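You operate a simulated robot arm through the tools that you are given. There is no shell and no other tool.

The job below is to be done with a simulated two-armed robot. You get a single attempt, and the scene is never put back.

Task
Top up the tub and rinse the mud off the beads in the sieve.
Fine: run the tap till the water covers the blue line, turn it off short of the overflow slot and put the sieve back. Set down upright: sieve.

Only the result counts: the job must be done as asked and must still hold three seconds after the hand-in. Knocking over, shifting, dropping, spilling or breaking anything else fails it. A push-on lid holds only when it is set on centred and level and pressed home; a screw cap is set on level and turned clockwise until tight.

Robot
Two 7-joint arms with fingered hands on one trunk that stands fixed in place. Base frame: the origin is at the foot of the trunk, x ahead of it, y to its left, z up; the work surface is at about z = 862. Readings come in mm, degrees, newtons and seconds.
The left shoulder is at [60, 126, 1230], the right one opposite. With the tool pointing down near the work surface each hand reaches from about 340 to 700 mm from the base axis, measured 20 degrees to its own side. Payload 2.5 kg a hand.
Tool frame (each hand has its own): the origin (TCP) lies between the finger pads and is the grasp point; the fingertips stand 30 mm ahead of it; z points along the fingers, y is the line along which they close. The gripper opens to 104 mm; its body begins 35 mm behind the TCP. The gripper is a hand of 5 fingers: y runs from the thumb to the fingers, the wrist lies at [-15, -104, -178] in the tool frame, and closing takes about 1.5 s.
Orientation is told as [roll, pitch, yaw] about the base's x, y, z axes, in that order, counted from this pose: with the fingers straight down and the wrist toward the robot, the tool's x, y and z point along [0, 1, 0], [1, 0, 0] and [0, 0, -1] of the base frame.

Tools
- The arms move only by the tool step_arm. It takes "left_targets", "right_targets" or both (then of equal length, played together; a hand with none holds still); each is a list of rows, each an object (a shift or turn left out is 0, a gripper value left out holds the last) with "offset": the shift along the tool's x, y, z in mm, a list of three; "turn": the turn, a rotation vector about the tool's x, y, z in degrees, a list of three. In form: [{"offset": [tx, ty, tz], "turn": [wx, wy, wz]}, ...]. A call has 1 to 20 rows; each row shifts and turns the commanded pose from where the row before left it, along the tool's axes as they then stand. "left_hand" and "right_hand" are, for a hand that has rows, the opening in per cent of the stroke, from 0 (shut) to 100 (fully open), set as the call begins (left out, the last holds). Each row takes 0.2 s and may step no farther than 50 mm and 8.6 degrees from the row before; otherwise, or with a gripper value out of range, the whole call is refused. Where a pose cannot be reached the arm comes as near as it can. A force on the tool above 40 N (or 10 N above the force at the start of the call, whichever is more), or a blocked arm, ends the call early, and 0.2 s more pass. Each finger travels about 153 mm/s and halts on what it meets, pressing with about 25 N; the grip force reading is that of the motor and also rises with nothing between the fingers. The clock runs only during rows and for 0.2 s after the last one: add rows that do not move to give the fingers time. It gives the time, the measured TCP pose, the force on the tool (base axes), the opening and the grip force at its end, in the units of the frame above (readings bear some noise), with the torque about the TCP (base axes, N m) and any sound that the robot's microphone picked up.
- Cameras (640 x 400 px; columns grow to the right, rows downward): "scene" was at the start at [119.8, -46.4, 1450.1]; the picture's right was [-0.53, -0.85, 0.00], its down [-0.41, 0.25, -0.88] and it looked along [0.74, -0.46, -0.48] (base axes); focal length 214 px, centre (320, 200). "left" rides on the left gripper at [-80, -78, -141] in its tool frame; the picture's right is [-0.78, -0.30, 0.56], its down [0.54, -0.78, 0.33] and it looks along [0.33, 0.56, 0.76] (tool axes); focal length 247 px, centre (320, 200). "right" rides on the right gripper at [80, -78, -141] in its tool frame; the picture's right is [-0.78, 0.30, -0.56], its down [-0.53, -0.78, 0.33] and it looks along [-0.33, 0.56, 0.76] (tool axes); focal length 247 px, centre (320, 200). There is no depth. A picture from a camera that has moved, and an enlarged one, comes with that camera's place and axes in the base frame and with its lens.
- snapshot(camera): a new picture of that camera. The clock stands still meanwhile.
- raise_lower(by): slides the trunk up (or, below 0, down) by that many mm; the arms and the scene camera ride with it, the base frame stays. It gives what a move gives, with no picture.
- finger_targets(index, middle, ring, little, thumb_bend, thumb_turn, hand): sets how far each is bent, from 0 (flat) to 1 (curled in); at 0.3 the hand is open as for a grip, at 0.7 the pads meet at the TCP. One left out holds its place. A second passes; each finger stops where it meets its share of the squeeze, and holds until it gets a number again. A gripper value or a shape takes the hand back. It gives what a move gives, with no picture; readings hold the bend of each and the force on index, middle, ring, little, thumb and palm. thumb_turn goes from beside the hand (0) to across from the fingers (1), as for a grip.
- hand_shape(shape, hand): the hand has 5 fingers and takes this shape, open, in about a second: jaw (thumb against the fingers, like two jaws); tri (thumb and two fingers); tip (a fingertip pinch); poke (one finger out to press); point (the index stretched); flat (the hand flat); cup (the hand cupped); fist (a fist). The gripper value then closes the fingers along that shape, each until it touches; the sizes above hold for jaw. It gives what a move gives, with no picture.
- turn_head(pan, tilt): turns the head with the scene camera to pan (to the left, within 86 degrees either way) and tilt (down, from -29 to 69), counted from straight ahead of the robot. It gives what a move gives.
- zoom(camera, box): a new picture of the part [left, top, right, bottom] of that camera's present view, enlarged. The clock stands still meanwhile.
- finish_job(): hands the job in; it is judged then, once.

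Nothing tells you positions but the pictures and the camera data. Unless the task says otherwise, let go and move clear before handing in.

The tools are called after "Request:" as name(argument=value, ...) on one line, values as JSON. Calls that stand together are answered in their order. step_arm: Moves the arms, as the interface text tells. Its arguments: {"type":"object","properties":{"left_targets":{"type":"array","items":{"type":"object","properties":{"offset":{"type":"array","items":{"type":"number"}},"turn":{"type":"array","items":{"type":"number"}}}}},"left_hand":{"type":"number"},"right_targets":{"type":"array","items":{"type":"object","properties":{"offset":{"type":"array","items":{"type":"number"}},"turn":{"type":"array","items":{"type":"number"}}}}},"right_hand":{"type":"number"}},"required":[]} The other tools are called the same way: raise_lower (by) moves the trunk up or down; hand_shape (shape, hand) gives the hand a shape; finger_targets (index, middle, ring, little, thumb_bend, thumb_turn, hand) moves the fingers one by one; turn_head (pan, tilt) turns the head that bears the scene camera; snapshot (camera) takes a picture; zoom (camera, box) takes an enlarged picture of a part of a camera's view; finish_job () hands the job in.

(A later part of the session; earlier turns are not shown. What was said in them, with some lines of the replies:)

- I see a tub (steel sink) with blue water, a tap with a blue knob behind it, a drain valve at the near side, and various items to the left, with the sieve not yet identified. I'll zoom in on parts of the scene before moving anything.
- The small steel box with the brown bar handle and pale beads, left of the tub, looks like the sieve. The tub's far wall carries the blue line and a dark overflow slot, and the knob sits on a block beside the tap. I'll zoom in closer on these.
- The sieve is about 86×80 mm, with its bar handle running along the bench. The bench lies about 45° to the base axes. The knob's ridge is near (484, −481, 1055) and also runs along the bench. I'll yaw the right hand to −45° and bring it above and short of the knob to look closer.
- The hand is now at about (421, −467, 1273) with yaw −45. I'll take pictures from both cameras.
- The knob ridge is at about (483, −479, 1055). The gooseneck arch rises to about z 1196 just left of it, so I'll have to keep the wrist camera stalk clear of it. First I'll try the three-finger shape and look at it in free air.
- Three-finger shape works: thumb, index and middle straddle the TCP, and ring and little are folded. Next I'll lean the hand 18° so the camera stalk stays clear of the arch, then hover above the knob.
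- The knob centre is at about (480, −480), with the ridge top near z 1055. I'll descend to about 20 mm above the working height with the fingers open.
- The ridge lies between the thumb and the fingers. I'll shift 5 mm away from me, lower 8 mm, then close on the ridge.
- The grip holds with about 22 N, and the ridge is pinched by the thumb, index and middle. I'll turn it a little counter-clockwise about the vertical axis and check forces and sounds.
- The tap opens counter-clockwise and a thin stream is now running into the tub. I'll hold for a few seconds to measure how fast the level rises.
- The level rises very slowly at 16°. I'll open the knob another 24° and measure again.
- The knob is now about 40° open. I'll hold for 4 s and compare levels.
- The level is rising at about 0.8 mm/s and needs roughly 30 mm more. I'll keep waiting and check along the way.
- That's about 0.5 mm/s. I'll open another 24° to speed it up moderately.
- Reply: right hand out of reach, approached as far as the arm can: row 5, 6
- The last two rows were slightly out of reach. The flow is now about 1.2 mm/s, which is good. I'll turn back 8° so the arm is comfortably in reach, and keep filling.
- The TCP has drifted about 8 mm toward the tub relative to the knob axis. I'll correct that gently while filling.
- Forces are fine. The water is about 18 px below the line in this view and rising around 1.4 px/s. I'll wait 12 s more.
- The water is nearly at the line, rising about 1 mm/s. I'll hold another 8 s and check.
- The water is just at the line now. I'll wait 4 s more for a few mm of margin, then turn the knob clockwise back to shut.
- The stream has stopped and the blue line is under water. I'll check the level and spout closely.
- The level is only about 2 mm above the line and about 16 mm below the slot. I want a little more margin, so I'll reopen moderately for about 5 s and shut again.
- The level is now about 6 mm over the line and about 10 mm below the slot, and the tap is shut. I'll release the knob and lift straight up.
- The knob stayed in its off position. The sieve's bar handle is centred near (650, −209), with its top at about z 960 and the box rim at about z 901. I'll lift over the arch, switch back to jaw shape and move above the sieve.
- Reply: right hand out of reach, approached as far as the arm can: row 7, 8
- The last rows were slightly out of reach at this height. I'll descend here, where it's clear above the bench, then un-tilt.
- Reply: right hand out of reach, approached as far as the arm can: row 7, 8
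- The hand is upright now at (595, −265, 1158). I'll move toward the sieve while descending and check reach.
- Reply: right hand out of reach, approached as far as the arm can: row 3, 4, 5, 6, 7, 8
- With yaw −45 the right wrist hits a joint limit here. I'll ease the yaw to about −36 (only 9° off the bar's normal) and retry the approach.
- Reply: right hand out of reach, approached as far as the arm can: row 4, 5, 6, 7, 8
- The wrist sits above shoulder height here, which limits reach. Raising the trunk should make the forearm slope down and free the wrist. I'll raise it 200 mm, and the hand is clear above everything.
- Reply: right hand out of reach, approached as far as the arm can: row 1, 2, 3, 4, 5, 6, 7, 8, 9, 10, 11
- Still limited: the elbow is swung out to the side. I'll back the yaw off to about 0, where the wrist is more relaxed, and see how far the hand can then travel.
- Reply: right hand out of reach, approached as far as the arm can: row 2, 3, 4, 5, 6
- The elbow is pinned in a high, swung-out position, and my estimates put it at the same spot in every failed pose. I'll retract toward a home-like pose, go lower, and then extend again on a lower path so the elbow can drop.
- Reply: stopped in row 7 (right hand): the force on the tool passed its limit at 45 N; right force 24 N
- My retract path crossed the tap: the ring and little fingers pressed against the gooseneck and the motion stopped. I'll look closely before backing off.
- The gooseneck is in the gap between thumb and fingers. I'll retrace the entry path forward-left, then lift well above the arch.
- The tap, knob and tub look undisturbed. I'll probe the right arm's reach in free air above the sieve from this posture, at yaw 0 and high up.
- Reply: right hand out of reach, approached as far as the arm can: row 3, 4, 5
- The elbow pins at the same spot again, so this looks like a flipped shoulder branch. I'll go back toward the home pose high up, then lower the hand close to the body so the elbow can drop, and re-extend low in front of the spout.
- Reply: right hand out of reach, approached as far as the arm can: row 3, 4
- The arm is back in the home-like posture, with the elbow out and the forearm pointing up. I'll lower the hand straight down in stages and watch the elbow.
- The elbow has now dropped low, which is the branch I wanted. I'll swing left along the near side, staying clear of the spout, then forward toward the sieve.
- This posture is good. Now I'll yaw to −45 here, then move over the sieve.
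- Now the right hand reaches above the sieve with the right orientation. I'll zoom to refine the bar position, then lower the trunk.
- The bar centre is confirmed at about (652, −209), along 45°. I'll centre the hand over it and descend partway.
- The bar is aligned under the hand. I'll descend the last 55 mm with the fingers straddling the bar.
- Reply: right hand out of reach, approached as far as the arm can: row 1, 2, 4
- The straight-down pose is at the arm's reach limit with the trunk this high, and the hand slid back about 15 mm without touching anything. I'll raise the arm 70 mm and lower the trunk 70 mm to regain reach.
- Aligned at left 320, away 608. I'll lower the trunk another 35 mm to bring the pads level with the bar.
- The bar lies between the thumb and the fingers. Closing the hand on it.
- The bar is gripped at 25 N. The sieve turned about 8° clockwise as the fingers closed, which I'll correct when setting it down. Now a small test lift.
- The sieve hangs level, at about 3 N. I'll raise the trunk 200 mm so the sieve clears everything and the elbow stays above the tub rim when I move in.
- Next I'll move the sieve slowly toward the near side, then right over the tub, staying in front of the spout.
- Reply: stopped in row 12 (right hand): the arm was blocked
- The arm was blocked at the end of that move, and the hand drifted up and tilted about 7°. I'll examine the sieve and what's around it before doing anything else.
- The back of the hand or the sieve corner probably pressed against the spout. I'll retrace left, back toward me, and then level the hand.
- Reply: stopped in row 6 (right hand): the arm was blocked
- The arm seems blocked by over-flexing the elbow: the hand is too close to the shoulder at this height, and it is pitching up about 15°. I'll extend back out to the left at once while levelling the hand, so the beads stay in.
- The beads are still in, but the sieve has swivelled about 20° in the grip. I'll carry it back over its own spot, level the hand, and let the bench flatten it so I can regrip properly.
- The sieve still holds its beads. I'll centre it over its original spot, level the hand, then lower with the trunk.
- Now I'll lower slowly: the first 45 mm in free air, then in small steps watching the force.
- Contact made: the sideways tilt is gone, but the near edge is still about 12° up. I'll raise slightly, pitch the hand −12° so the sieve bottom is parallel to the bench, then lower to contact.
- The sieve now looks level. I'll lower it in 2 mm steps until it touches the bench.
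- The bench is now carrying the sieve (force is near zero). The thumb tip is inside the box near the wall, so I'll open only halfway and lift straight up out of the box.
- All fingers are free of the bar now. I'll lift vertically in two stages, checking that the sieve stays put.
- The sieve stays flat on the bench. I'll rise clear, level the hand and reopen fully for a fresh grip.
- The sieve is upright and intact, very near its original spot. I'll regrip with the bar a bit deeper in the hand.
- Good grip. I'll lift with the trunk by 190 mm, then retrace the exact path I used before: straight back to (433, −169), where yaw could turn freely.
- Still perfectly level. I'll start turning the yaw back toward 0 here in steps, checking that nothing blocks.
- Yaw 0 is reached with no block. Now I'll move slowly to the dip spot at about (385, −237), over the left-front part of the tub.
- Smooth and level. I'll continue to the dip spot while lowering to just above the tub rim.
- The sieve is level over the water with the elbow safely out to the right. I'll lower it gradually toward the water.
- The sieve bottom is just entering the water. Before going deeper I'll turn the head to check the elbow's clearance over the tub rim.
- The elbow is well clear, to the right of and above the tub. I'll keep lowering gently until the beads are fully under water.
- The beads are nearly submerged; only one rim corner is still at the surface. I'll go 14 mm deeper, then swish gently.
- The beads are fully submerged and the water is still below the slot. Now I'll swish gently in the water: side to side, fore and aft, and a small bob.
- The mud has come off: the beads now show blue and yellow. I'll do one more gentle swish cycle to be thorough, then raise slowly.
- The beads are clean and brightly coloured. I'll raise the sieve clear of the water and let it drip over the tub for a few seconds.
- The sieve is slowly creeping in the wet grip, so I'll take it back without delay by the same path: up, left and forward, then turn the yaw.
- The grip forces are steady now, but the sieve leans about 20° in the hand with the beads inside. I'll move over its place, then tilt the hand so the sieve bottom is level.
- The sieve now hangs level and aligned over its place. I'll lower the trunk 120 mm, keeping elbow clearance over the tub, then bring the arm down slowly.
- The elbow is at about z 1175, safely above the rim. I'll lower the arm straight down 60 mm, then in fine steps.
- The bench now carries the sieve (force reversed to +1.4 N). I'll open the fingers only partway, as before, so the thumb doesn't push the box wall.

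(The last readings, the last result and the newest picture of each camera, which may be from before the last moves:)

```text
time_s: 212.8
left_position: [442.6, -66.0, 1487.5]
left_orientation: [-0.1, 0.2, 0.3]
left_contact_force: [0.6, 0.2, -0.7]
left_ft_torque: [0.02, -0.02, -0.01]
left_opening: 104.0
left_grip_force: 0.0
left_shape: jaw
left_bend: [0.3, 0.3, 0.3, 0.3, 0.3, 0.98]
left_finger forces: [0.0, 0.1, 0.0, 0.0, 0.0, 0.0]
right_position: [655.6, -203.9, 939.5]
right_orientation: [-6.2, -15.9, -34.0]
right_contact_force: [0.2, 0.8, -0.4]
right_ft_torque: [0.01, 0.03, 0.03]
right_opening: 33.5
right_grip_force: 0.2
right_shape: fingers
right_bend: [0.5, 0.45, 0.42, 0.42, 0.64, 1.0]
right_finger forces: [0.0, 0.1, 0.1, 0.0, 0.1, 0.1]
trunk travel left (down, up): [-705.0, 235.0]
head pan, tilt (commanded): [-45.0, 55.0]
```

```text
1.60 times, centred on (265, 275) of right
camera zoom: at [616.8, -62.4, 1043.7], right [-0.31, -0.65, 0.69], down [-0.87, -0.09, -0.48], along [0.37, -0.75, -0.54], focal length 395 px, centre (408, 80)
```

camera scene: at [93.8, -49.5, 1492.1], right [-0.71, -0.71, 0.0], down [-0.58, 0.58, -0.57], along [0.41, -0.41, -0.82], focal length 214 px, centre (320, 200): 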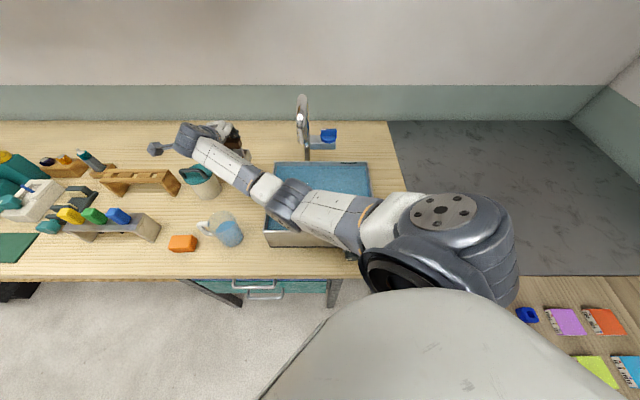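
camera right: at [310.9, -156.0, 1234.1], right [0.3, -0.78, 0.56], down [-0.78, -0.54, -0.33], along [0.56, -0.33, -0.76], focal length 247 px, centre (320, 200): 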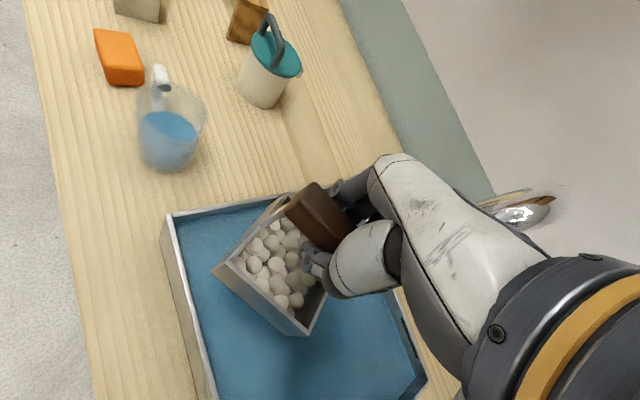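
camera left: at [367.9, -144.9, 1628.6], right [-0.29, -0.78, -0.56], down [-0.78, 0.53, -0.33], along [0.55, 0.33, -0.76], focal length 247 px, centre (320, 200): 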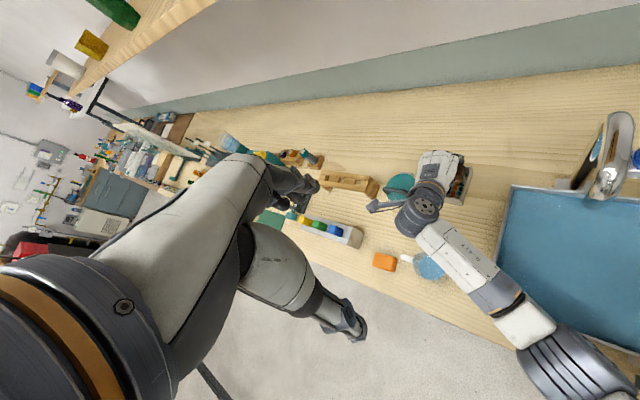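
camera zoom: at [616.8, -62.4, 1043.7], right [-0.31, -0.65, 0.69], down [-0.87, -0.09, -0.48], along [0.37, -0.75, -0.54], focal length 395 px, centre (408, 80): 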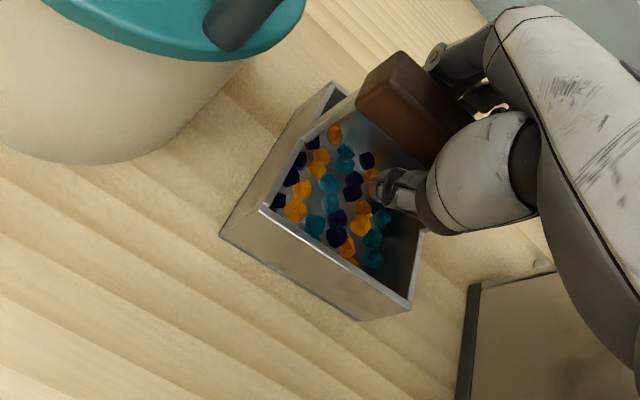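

Request:
step_arm(right_targets=[{"offset": [-0.52, 1.38, -4.78]}, {"offset": [-0.62, 1.66, -5.74]}, {"offset": [-0.62, 1.66, -5.74]}, {}])

Request:
zoom(camera="right", box=[150, 150, 380, 400])

Request:
zoom(camera="left", box=[400, 130, 500, 220])

```text
time_s: 213.8
left_position: [444.0, -65.3, 1487.4]
left_orientation: [0.0, 0.1, 0.2]
left_contact_force: [-0.5, 0.8, 0.8]
left_ft_torque: [-0.01, -0.02, -0.01]
left_opening: 103.6
left_grip_force: 0.1
left_shape: jaw
left_bend: [0.3, 0.3, 0.3, 0.3, 0.3, 0.98]
left_finger forces: [0.1, 0.0, 0.0, 0.0, 0.1, 0.0]
right_position: [654.2, -202.9, 956.5]
right_orientation: [-6.2, -15.8, -34.0]
right_contact_force: [-0.2, 0.4, -0.8]
right_ft_torque: [-0.01, -0.02, 0.02]
right_opening: 34.6
right_grip_force: 0.5
right_shape: fingers
right_bend: [0.5, 0.45, 0.42, 0.42, 0.63, 1.0]
right_finger forces: [0.1, 0.1, 0.0, 0.0, 1.1, 0.0]
trunk travel left (down, up): [-705.0, 235.0]
head pan, tilt (commanded): [-45.0, 55.0]
```

```text
1.60 times, centred on (265, 275) of right
camera zoom: at [616.4, -62.3, 1061.0], right [-0.31, -0.65, 0.69], down [-0.88, -0.09, -0.47], along [0.37, -0.75, -0.54], focal length 395 px, centre (408, 80)
```

zoom: 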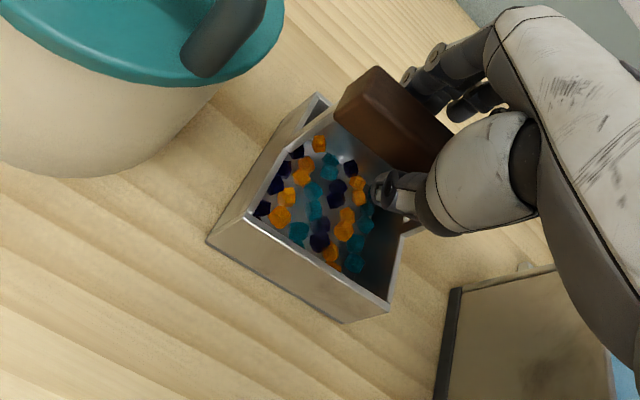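

```text
4.44 times, centred on (450, 175) of left
camera zoom: at [367.9, -144.8, 1628.6], right [-0.29, -0.78, -0.56], down [-0.78, 0.53, -0.33], along [0.55, 0.33, -0.76], focal length 1098 px, centre (-258, 311)
```

zoom: 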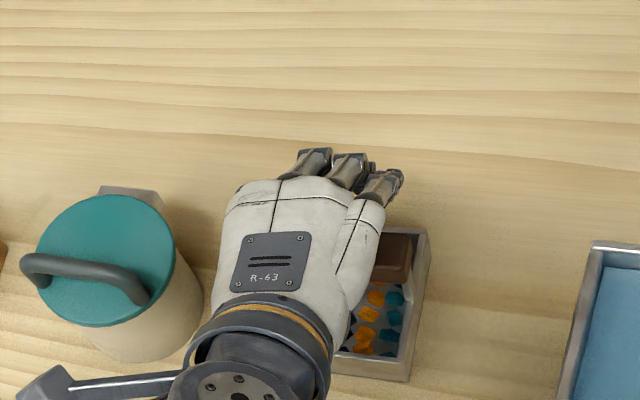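

The sieve hasn't moved, but the thumb is brushing the bar. The thumb tip is above the box rim now, so I can open it further before lifting on.

Request:
finger_targets(hand="right", thumb_bend=0.45, index=0.42)

Request:
zoom(camera="right", box=[150, 150, 380, 400])

```text
time_s: 214.8
left_position: [442.8, -66.3, 1486.4]
left_orientation: [0.0, 0.1, 0.2]
left_contact_force: [0.1, -0.2, 1.0]
left_ft_torque: [0.02, -0.01, -0.02]
left_opening: 103.8
left_grip_force: 0.0
left_shape: jaw
left_bend: [0.3, 0.3, 0.3, 0.3, 0.3, 0.98]
left_finger forces: [0.0, 0.0, 0.1, 0.1, 0.0, 0.0]
right_position: [655.0, -203.9, 956.6]
right_orientation: [-6.3, -15.9, -34.2]
right_contact_force: [0.7, -0.8, 0.3]
right_ft_torque: [-0.05, 0.0, -0.03]
right_opening: 68.0
right_grip_force: 0.0
right_shape: fingers
right_bend: [0.42, 0.45, 0.42, 0.42, 0.45, 1.0]
right_finger forces: [0.1, 0.0, 0.0, 0.1, 0.0, 0.0]
trunk travel left (down, up): [-705.0, 235.0]
head pan, tilt (commanded): [-45.0, 55.0]
```

```text
1.60 times, centred on (265, 275) of right
camera zoom: at [616.4, -62.3, 1061.3], right [-0.31, -0.65, 0.69], down [-0.87, -0.09, -0.48], along [0.37, -0.75, -0.54], focal length 395 px, centre (408, 80)
```

zoom: 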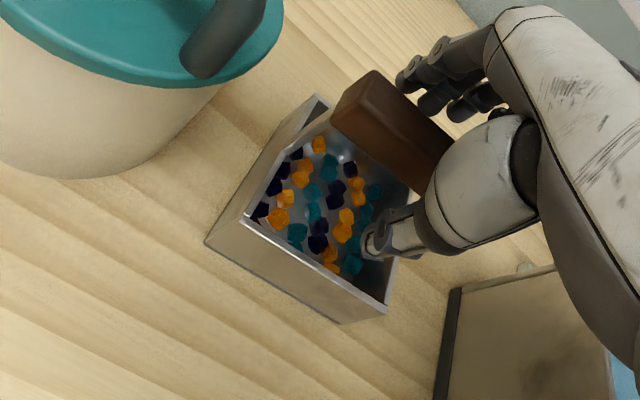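

Free of the bar with zero finger forces. I'll rise straight up well clear of it.

Request:
step_arm(right_targets=[{"offset": [-0.52, 1.38, -4.78]}, {"offset": [-0.83, 2.2, -7.65]}, {"offset": [-1.04, 2.76, -9.56]}, {"offset": [-1.04, 2.76, -9.56]}, {"offset": [-1.04, 2.76, -9.56]}, {"offset": [-1.04, 2.76, -9.56]}, {"offset": [-1.04, 2.76, -9.56]}, {"offset": [-1.04, 2.76, -9.56]}, {}])

Request:
zoom(camera="right", box=[150, 150, 380, 400])

Request:
zoom(camera="left", box=[400, 130, 500, 220])

```text
time_s: 216.8
left_position: [444.5, -65.2, 1486.0]
left_orientation: [-0.2, 0.1, 0.2]
left_contact_force: [0.0, -0.1, -0.8]
left_ft_torque: [-0.02, -0.01, -0.01]
left_opening: 103.8
left_grip_force: 0.1
left_shape: jaw
left_bend: [0.3, 0.3, 0.3, 0.3, 0.3, 0.98]
left_finger forces: [0.0, 0.1, 0.1, 0.0, 0.1, 0.1]
right_position: [654.9, -204.0, 1027.5]
right_orientation: [-6.2, -15.9, -34.1]
right_contact_force: [-0.5, -0.1, -0.2]
right_ft_torque: [0.0, 0.04, 0.01]
right_opening: 68.0
right_grip_force: 0.0
right_shape: fingers
right_bend: [0.42, 0.45, 0.42, 0.42, 0.45, 1.0]
right_finger forces: [0.0, 0.0, 0.0, 0.0, 0.0, 0.0]
trunk travel left (down, up): [-705.0, 235.0]
head pan, tilt (commanded): [-45.0, 55.0]
```

```text
1.60 times, centred on (265, 275) of right
camera zoom: at [615.9, -62.7, 1133.9], right [-0.31, -0.65, 0.69], down [-0.87, -0.09, -0.48], along [0.37, -0.75, -0.54], focal length 395 px, centre (408, 80)
```

zoom: 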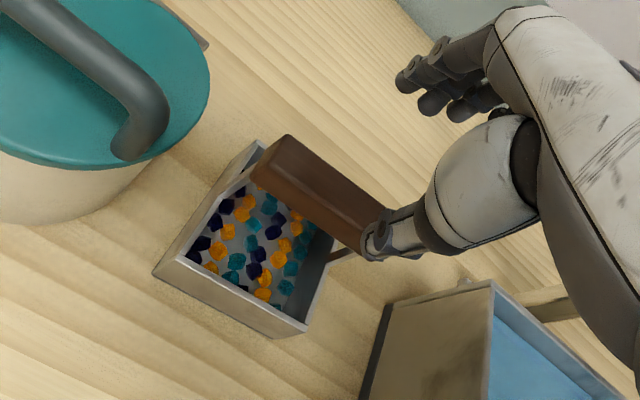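

```text
4.44 times, centred on (450, 175) of left
camera zoom: at [367.8, -144.9, 1628.6], right [-0.29, -0.78, -0.56], down [-0.78, 0.53, -0.33], along [0.55, 0.33, -0.76], focal length 1098 px, centre (-258, 311)
```

zoom: 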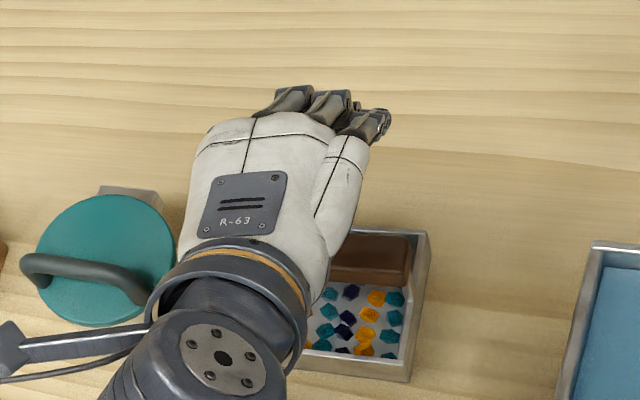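

The sieve stands upright with clean beads. I'll raise the trunk, level the hand and pull the arm back so I can inspect everything.

Request:
raise_lower(by=120)

Request:
step_arm(right_targets=[{"turn": [4, 1.5, 0]}, {"turn": [4, 1.5, 0]}, {"turn": [4, 1.5, 0]}, {"turn": [4, 1.5, 0]}, {"offset": [-9.5, -16.8, -5]}, {"offset": [-9.5, -16.8, -5]}, {"offset": [-9.5, -16.8, -5]}, {"offset": [-9.5, -16.8, 0]}, {"offset": [-9.5, -16.8, 0]}, {"offset": [-9.5, -16.7, 0]}, {"turn": [0, 0, -7]}, {"turn": [0, 0, -7]}, {"turn": [0, 0, -7]}, {"turn": [0, 0, -7]}, {"turn": [0, 0, -6]}, {}])

Request:
turn_head(pan=-31.9, tilt=28.8)

Request:
snapshot(camera="scene")

Request:
snapshot(camera="right")

```text
time_s: 218.3
left_position: [442.7, -66.1, 1606.2]
left_orientation: [-0.1, 0.0, 0.2]
left_contact_force: [-0.8, -1.5, 0.0]
left_ft_torque: [-0.02, 0.03, -0.01]
left_opening: 103.8
left_grip_force: 0.0
left_shape: jaw
left_bend: [0.3, 0.3, 0.3, 0.3, 0.3, 0.98]
left_finger forces: [0.0, 0.0, 0.1, 0.1, 0.0, 0.0]
right_position: [653.8, -202.9, 1147.1]
right_orientation: [-6.1, -15.9, -34.1]
right_contact_force: [0.0, 0.3, -0.2]
right_ft_torque: [0.02, 0.04, -0.01]
right_opening: 68.2
right_grip_force: 0.1
right_shape: fingers
right_bend: [0.42, 0.45, 0.42, 0.42, 0.45, 1.0]
right_finger forces: [0.0, 0.1, 0.0, 0.0, 0.0, 0.0]
trunk travel left (down, up): [-825.0, 115.0]
head pan, tilt (commanded): [-45.0, 55.0]
```

```text
time_s: 221.7
left_position: [443.7, -65.0, 1606.8]
left_orientation: [-0.2, 0.1, 0.2]
left_contact_force: [-0.7, 0.3, -0.2]
left_ft_torque: [-0.05, 0.02, -0.02]
left_opening: 103.6
left_grip_force: 0.1
left_shape: jaw
left_bend: [0.3, 0.3, 0.3, 0.3, 0.3, 0.98]
left_finger forces: [0.0, 0.0, 0.0, 0.0, 0.0, 0.0]
right_position: [539.5, -192.5, 1164.1]
right_orientation: [0.0, 0.1, -0.9]
right_contact_force: [0.2, 0.9, -0.7]
right_ft_torque: [0.02, 0.01, 0.02]
right_opening: 68.1
right_grip_force: 0.1
right_shape: fingers
right_bend: [0.42, 0.45, 0.42, 0.42, 0.45, 1.0]
right_finger forces: [0.0, 0.0, 0.0, 0.0, 0.0, 0.0]
trunk travel left (down, up): [-825.0, 115.0]
head pan, tilt (commanded): [-45.0, 55.0]
```

```text
time_s: 222.6
left_position: [443.8, -65.2, 1606.9]
left_orientation: [-0.1, 0.1, 0.2]
left_contact_force: [0.2, 0.6, -0.9]
left_ft_torque: [-0.01, -0.04, 0.04]
left_opening: 103.8
left_grip_force: 0.0
left_shape: jaw
left_bend: [0.3, 0.3, 0.3, 0.3, 0.3, 0.98]
left_finger forces: [0.1, 0.0, 0.0, 0.1, 0.0, 0.0]
right_position: [539.6, -192.4, 1164.1]
right_orientation: [0.0, 0.0, -0.9]
right_contact_force: [-0.4, -0.3, -0.2]
right_ft_torque: [-0.02, 0.03, 0.02]
right_opening: 68.2
right_grip_force: 0.0
right_shape: fingers
right_bend: [0.42, 0.45, 0.42, 0.42, 0.45, 1.0]
right_finger forces: [0.1, 0.0, 0.0, 0.0, 0.0, 0.0]
trunk travel left (down, up): [-825.0, 115.0]
head pan, tilt (commanded): [-31.9, 28.8]
```

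```text
taken
camera scene: at [119.7, -46.5, 1650.0], right [-0.53, -0.85, 0.0], down [-0.41, 0.26, -0.88], along [0.74, -0.46, -0.48], focal length 214 px, centre (320, 200)
```

scene: 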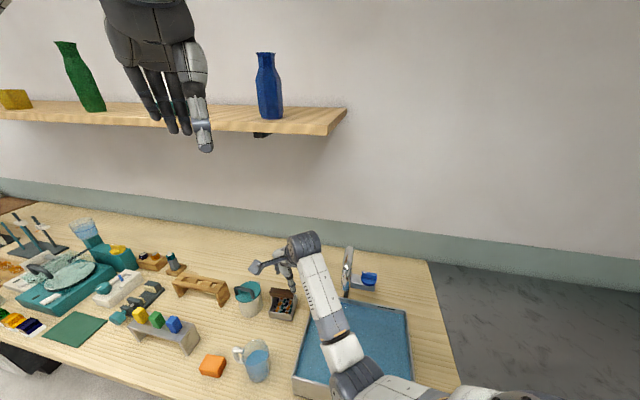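

```text
taken
camera right: at [463.2, -111.0, 1305.3], right [0.28, -0.78, 0.56], down [-0.79, -0.52, -0.33], along [0.55, -0.34, -0.76], focal length 247 px, centre (320, 200)
```

right: 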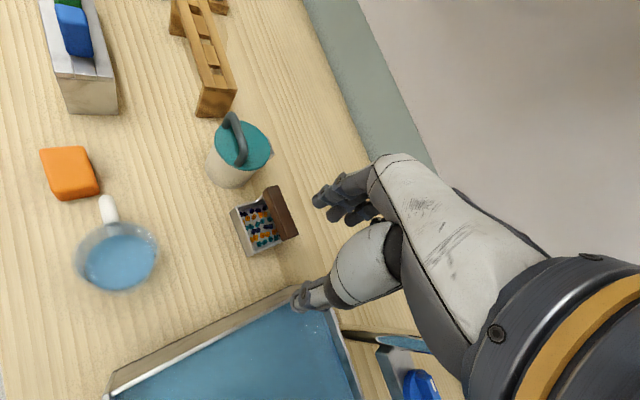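

Now I'll compare the sieve's place with an earlier view taken from exactly the same camera pose.

Request:
zoom(camera="scene", box=[300, 220, 440, 340])

Request:
zoom(camera="scene", box=[220, 260, 320, 340])

Request:
zoom(camera="right", box=[180, 160, 320, 280])

```text
3.33 times, centred on (370, 280) of scene
camera zoom: at [119.7, -46.5, 1650.0], right [-0.53, -0.85, 0.0], down [-0.41, 0.26, -0.88], along [0.74, -0.46, -0.48], focal length 715 px, centre (153, -67)
```

zoom: 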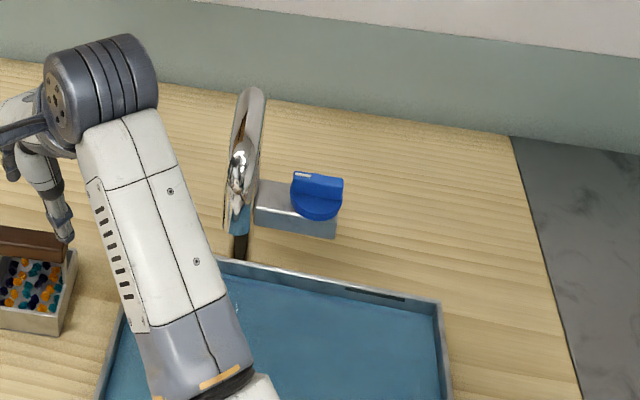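

```text
5.00 times, centred on (270, 300) of scene
camera zoom: at [119.7, -46.5, 1650.0], right [-0.53, -0.85, 0.0], down [-0.41, 0.26, -0.88], along [0.74, -0.46, -0.48], focal length 1072 px, centre (570, -300)
```

zoom: 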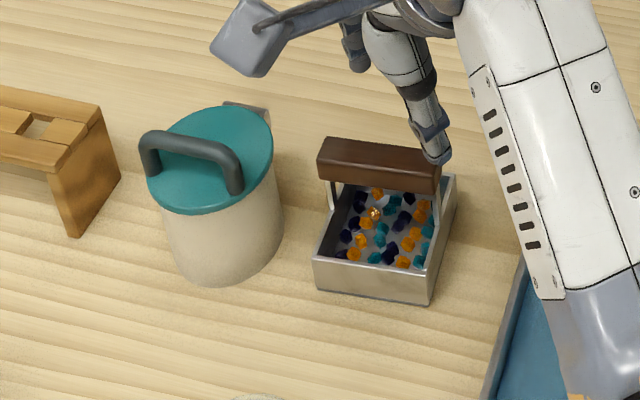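

```text
3.33 times, centred on (250, 220) of right
camera zoom: at [463.2, -111.0, 1305.3], right [0.28, -0.78, 0.56], down [-0.79, -0.52, -0.33], along [0.55, -0.34, -0.76], focal length 823 px, centre (553, 133)
```

zoom: 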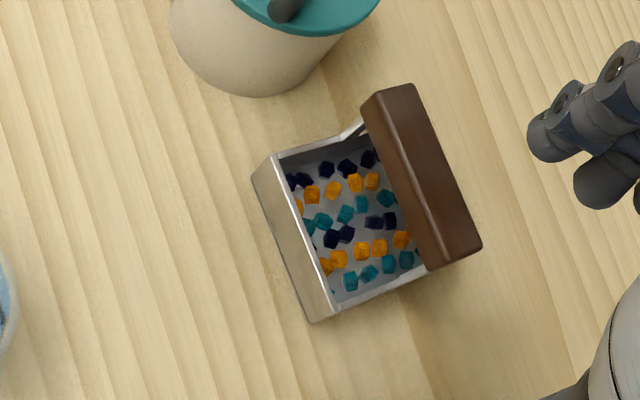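

The sieve is back within a few millimetres of its original spot, upright and aligned. I'll verify the water level and tap once more with the arm moved off the view.

Request:
step_arm(right_targets=[{"offset": [-4, -12, 0]}, {"offset": [-6, -17, 0]}, {"offset": [-6, -17, 0]}, {"offset": [-6, -17, 0]}, {"offset": [-6, -17, 0]}, {"offset": [-6, -17, 0]}, {"offset": [-6, -17, 0]}, {"offset": [-6, -17, 0]}, {"offset": [-6, -17, 0]}, {}])

Request:
snapshot(camera="scene")

Request:
zoom(camera="scene", box=[300, 270, 430, 330])

Request:
snapshot(camera="left")

```text
time_s: 224.8
left_position: [444.1, -65.9, 1606.8]
left_orientation: [-0.1, 0.1, 0.2]
left_contact_force: [0.4, 1.2, -0.1]
left_ft_torque: [0.01, 0.02, -0.03]
left_opening: 103.7
left_grip_force: 0.0
left_shape: jaw
left_bend: [0.3, 0.3, 0.3, 0.3, 0.3, 0.98]
left_finger forces: [0.0, 0.1, 0.1, 0.0, 0.0, 0.0]
right_position: [391.3, -244.0, 1164.3]
right_orientation: [0.0, 0.0, -1.0]
right_contact_force: [-0.3, 0.1, -0.1]
right_ft_torque: [0.0, 0.01, 0.02]
right_opening: 68.1
right_grip_force: 0.0
right_shape: fingers
right_bend: [0.42, 0.45, 0.42, 0.42, 0.45, 1.0]
right_finger forces: [0.1, 0.0, 0.1, 0.0, 0.0, 0.1]
trunk travel left (down, up): [-825.0, 115.0]
head pan, tilt (commanded): [-31.9, 28.8]
```

```text
taken
camera scene: at [120.1, -46.3, 1650.0], right [-0.53, -0.85, 0.0], down [-0.41, 0.25, -0.88], along [0.74, -0.46, -0.48], focal length 214 px, centre (320, 200)
```

scene: 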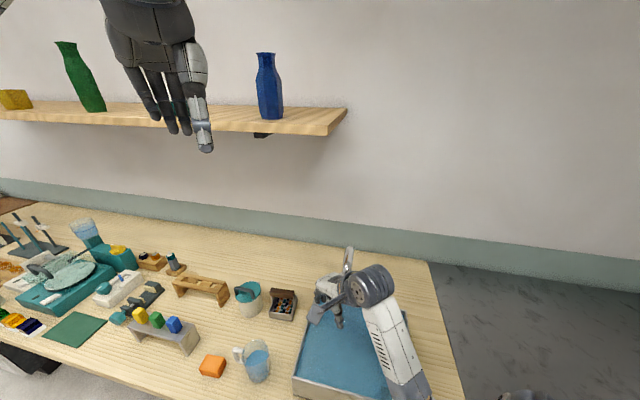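

```text
4.92 times, centred on (365, 300) of scene
camera zoom: at [120.1, -46.3, 1650.0], right [-0.53, -0.85, 0.0], down [-0.41, 0.25, -0.88], along [0.74, -0.46, -0.48], focal length 1056 px, centre (98, -292)
```

zoom: 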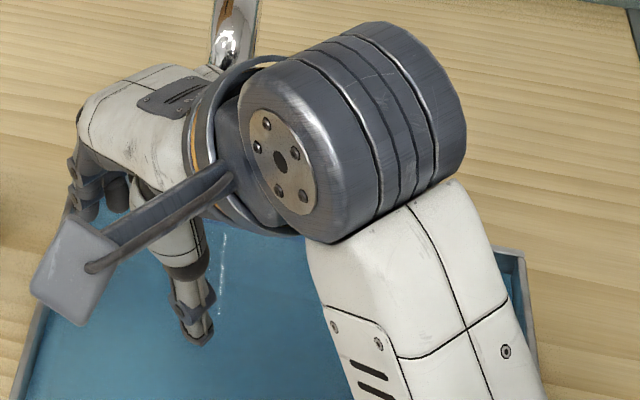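

```text
taken
camera left: at [368.1, -144.7, 1748.5], right [-0.29, -0.78, -0.56], down [-0.78, 0.53, -0.33], along [0.55, 0.33, -0.76], focal length 247 px, centre (320, 200)
```

left: 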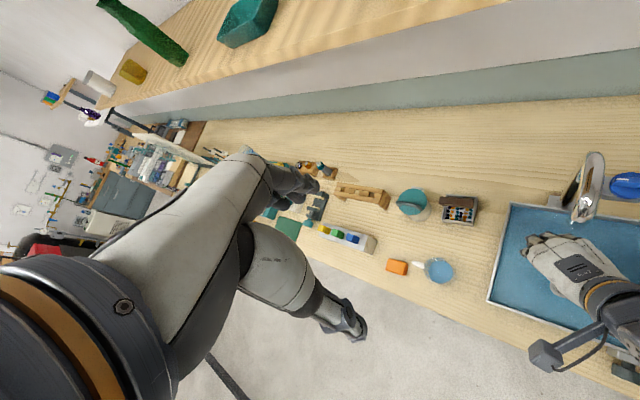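

The sieve looks good and nothing else has moved. I'll retract the right arm along the known-safe near-side path so I can see the whole tub.

Request:
step_arm(right_targets=[{"offset": [0, -16, -10]}, {"offset": [0, -16, -10]}, {"offset": [-5, -16, -10]}, {"offset": [-10, -16, -10]}, {"offset": [-15, -14, -10]}, {"offset": [-20, 0, -10]}, {"offset": [-25, 0, -5]}, {"offset": [-28, 2, 0]}, {"offset": [-28, 2, 0]}, {"offset": [-28, 2, 0]}, {"offset": [-28, 2, 0]}, {}])

Request:
snapshot(camera="scene")

Request:
zoom(camera="scene", box=[290, 280, 430, 340])

```text
time_s: 227.4
left_position: [444.4, -65.4, 1606.9]
left_orientation: [0.0, 0.1, 0.2]
left_contact_force: [0.3, 0.3, 0.9]
left_ft_torque: [-0.01, -0.04, 0.01]
left_opening: 103.7
left_grip_force: 0.1
left_shape: jaw
left_bend: [0.3, 0.3, 0.3, 0.3, 0.3, 0.98]
left_finger forces: [0.0, 0.0, 0.1, 0.1, 0.0, 0.0]
right_position: [335.1, -438.2, 1222.3]
right_orientation: [-0.2, 0.0, -0.9]
right_contact_force: [0.7, -0.2, 0.8]
right_ft_torque: [-0.01, 0.01, -0.01]
right_opening: 68.2
right_grip_force: 0.0
right_shape: fingers
right_bend: [0.42, 0.45, 0.42, 0.42, 0.45, 1.0]
right_finger forces: [0.0, 0.1, 0.0, 0.0, 0.0, 0.0]
right hand out of reach, approached as far as the arm can: row 4, 5
trunk travel left (down, up): [-825.0, 115.0]
head pan, tilt (commanded): [-31.9, 28.8]
```

```text
taken
camera scene: at [119.7, -46.1, 1650.1], right [-0.53, -0.85, 0.0], down [-0.41, 0.25, -0.88], along [0.74, -0.46, -0.48], focal length 214 px, centre (320, 200)
```

scene: 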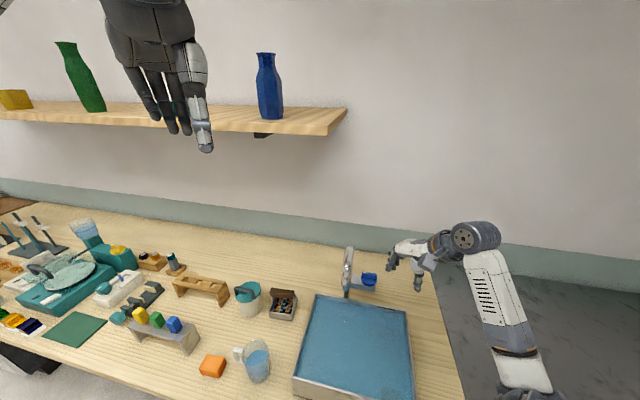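

```text
4.57 times, centred on (360, 310) of scene
camera zoom: at [119.7, -46.1, 1650.1], right [-0.53, -0.85, 0.0], down [-0.41, 0.25, -0.88], along [0.74, -0.46, -0.48], focal length 980 px, centre (137, -303)
```

zoom: 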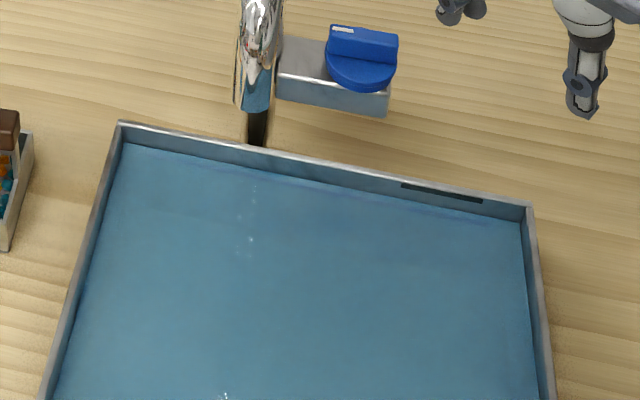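

Request:
zoom(camera="scene", box=[310, 300, 360, 325])

Request:
zoom(camera="scene", box=[360, 310, 410, 335])

Request:
zoom(camera="scene", box=[225, 270, 310, 335])

Request:
zoom(camera="scene", box=[330, 240, 390, 300])

```text
12.80 times, centred on (335, 312) of scene
camera zoom: at [119.7, -46.1, 1650.1], right [-0.53, -0.85, 0.0], down [-0.41, 0.25, -0.88], along [0.74, -0.46, -0.48], focal length 2745 px, centre (128, -1240)
```

zoom: 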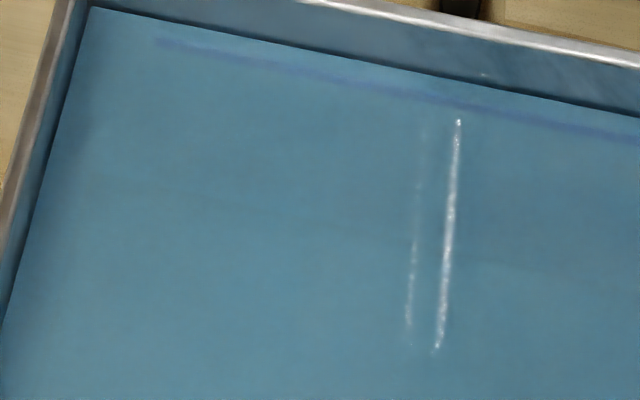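

```text
12.80 times, centred on (385, 322) of scene
camera zoom: at [119.7, -46.1, 1650.1], right [-0.53, -0.85, 0.0], down [-0.41, 0.25, -0.88], along [0.74, -0.46, -0.48], focal length 2745 px, centre (-512, -1368)
```

zoom: 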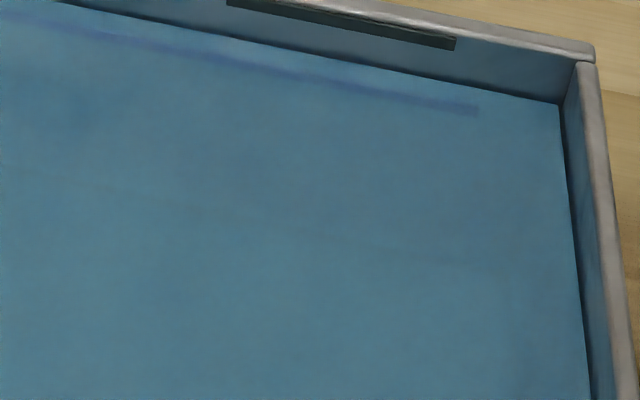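

```text
6.15 times, centred on (268, 302) of scene
camera zoom: at [119.7, -46.1, 1650.1], right [-0.53, -0.85, 0.0], down [-0.41, 0.25, -0.88], along [0.74, -0.46, -0.48], focal length 1320 px, centre (643, -431)
```

zoom: 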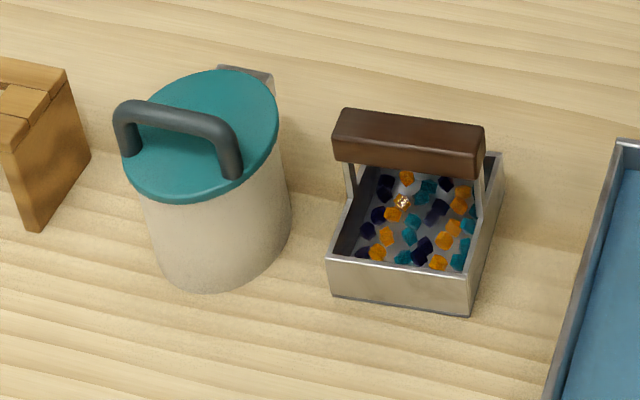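

```text
6.67 times, centred on (360, 270) of scene
camera zoom: at [119.7, -46.1, 1650.1], right [-0.53, -0.85, 0.0], down [-0.41, 0.25, -0.88], along [0.74, -0.46, -0.48], focal length 1430 px, centre (53, -267)
```

zoom: 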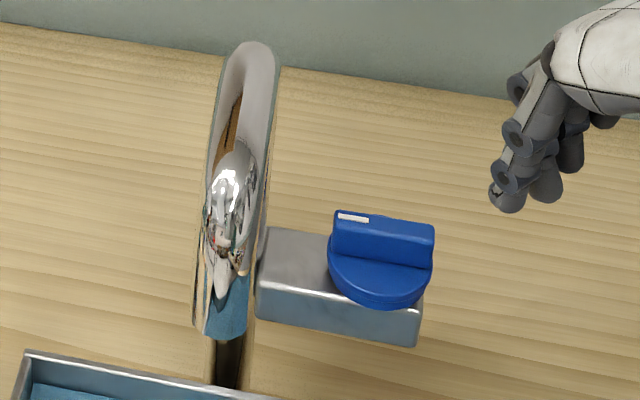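

The water covers the blue line and sits clearly below the overflow slot, and the tap is shut. The sieve stands upright in its place with clean beads, and the hands are clear. Handing in.

Request:
finish_job()

```text
The job is handed in.
```

The job is handed in: the tub is filled past the blue line, the beads are rinsed, and the sieve is back upright in its place.

- **Water:** it stands about 6 mm over the blue line and 10–12 mm below the overflow slot. The tap is shut and the level held from when I closed it to the end.
- **Beads:** I dipped and swished the sieve in the tub. The mud came off and the beads now show orange, teal and dark blue.
- **Sieve:** it is upright and within about 7 mm of where it started. It is turned a few degrees from its original angle.

Three things went less cleanly than planned:
- **Knock on the tap:** while repositioning, the right hand pressed against the tap's gooseneck until the force stop cut in at 45 N. Nothing looked shifted afterwards.
- **Arm blocked with the sieve in hand:** on the first carry toward the tub the arm jammed and the hand tilted about 15°. I set the sieve back on the bench, took a fresh grip and used a different path.
- **Sieve tilting in the grip:** it leaned up to about 20° in the hand twice, but I saw no beads come out.

I saw no spills and nothing else out of place. The other items on the bench look as they did at the start.
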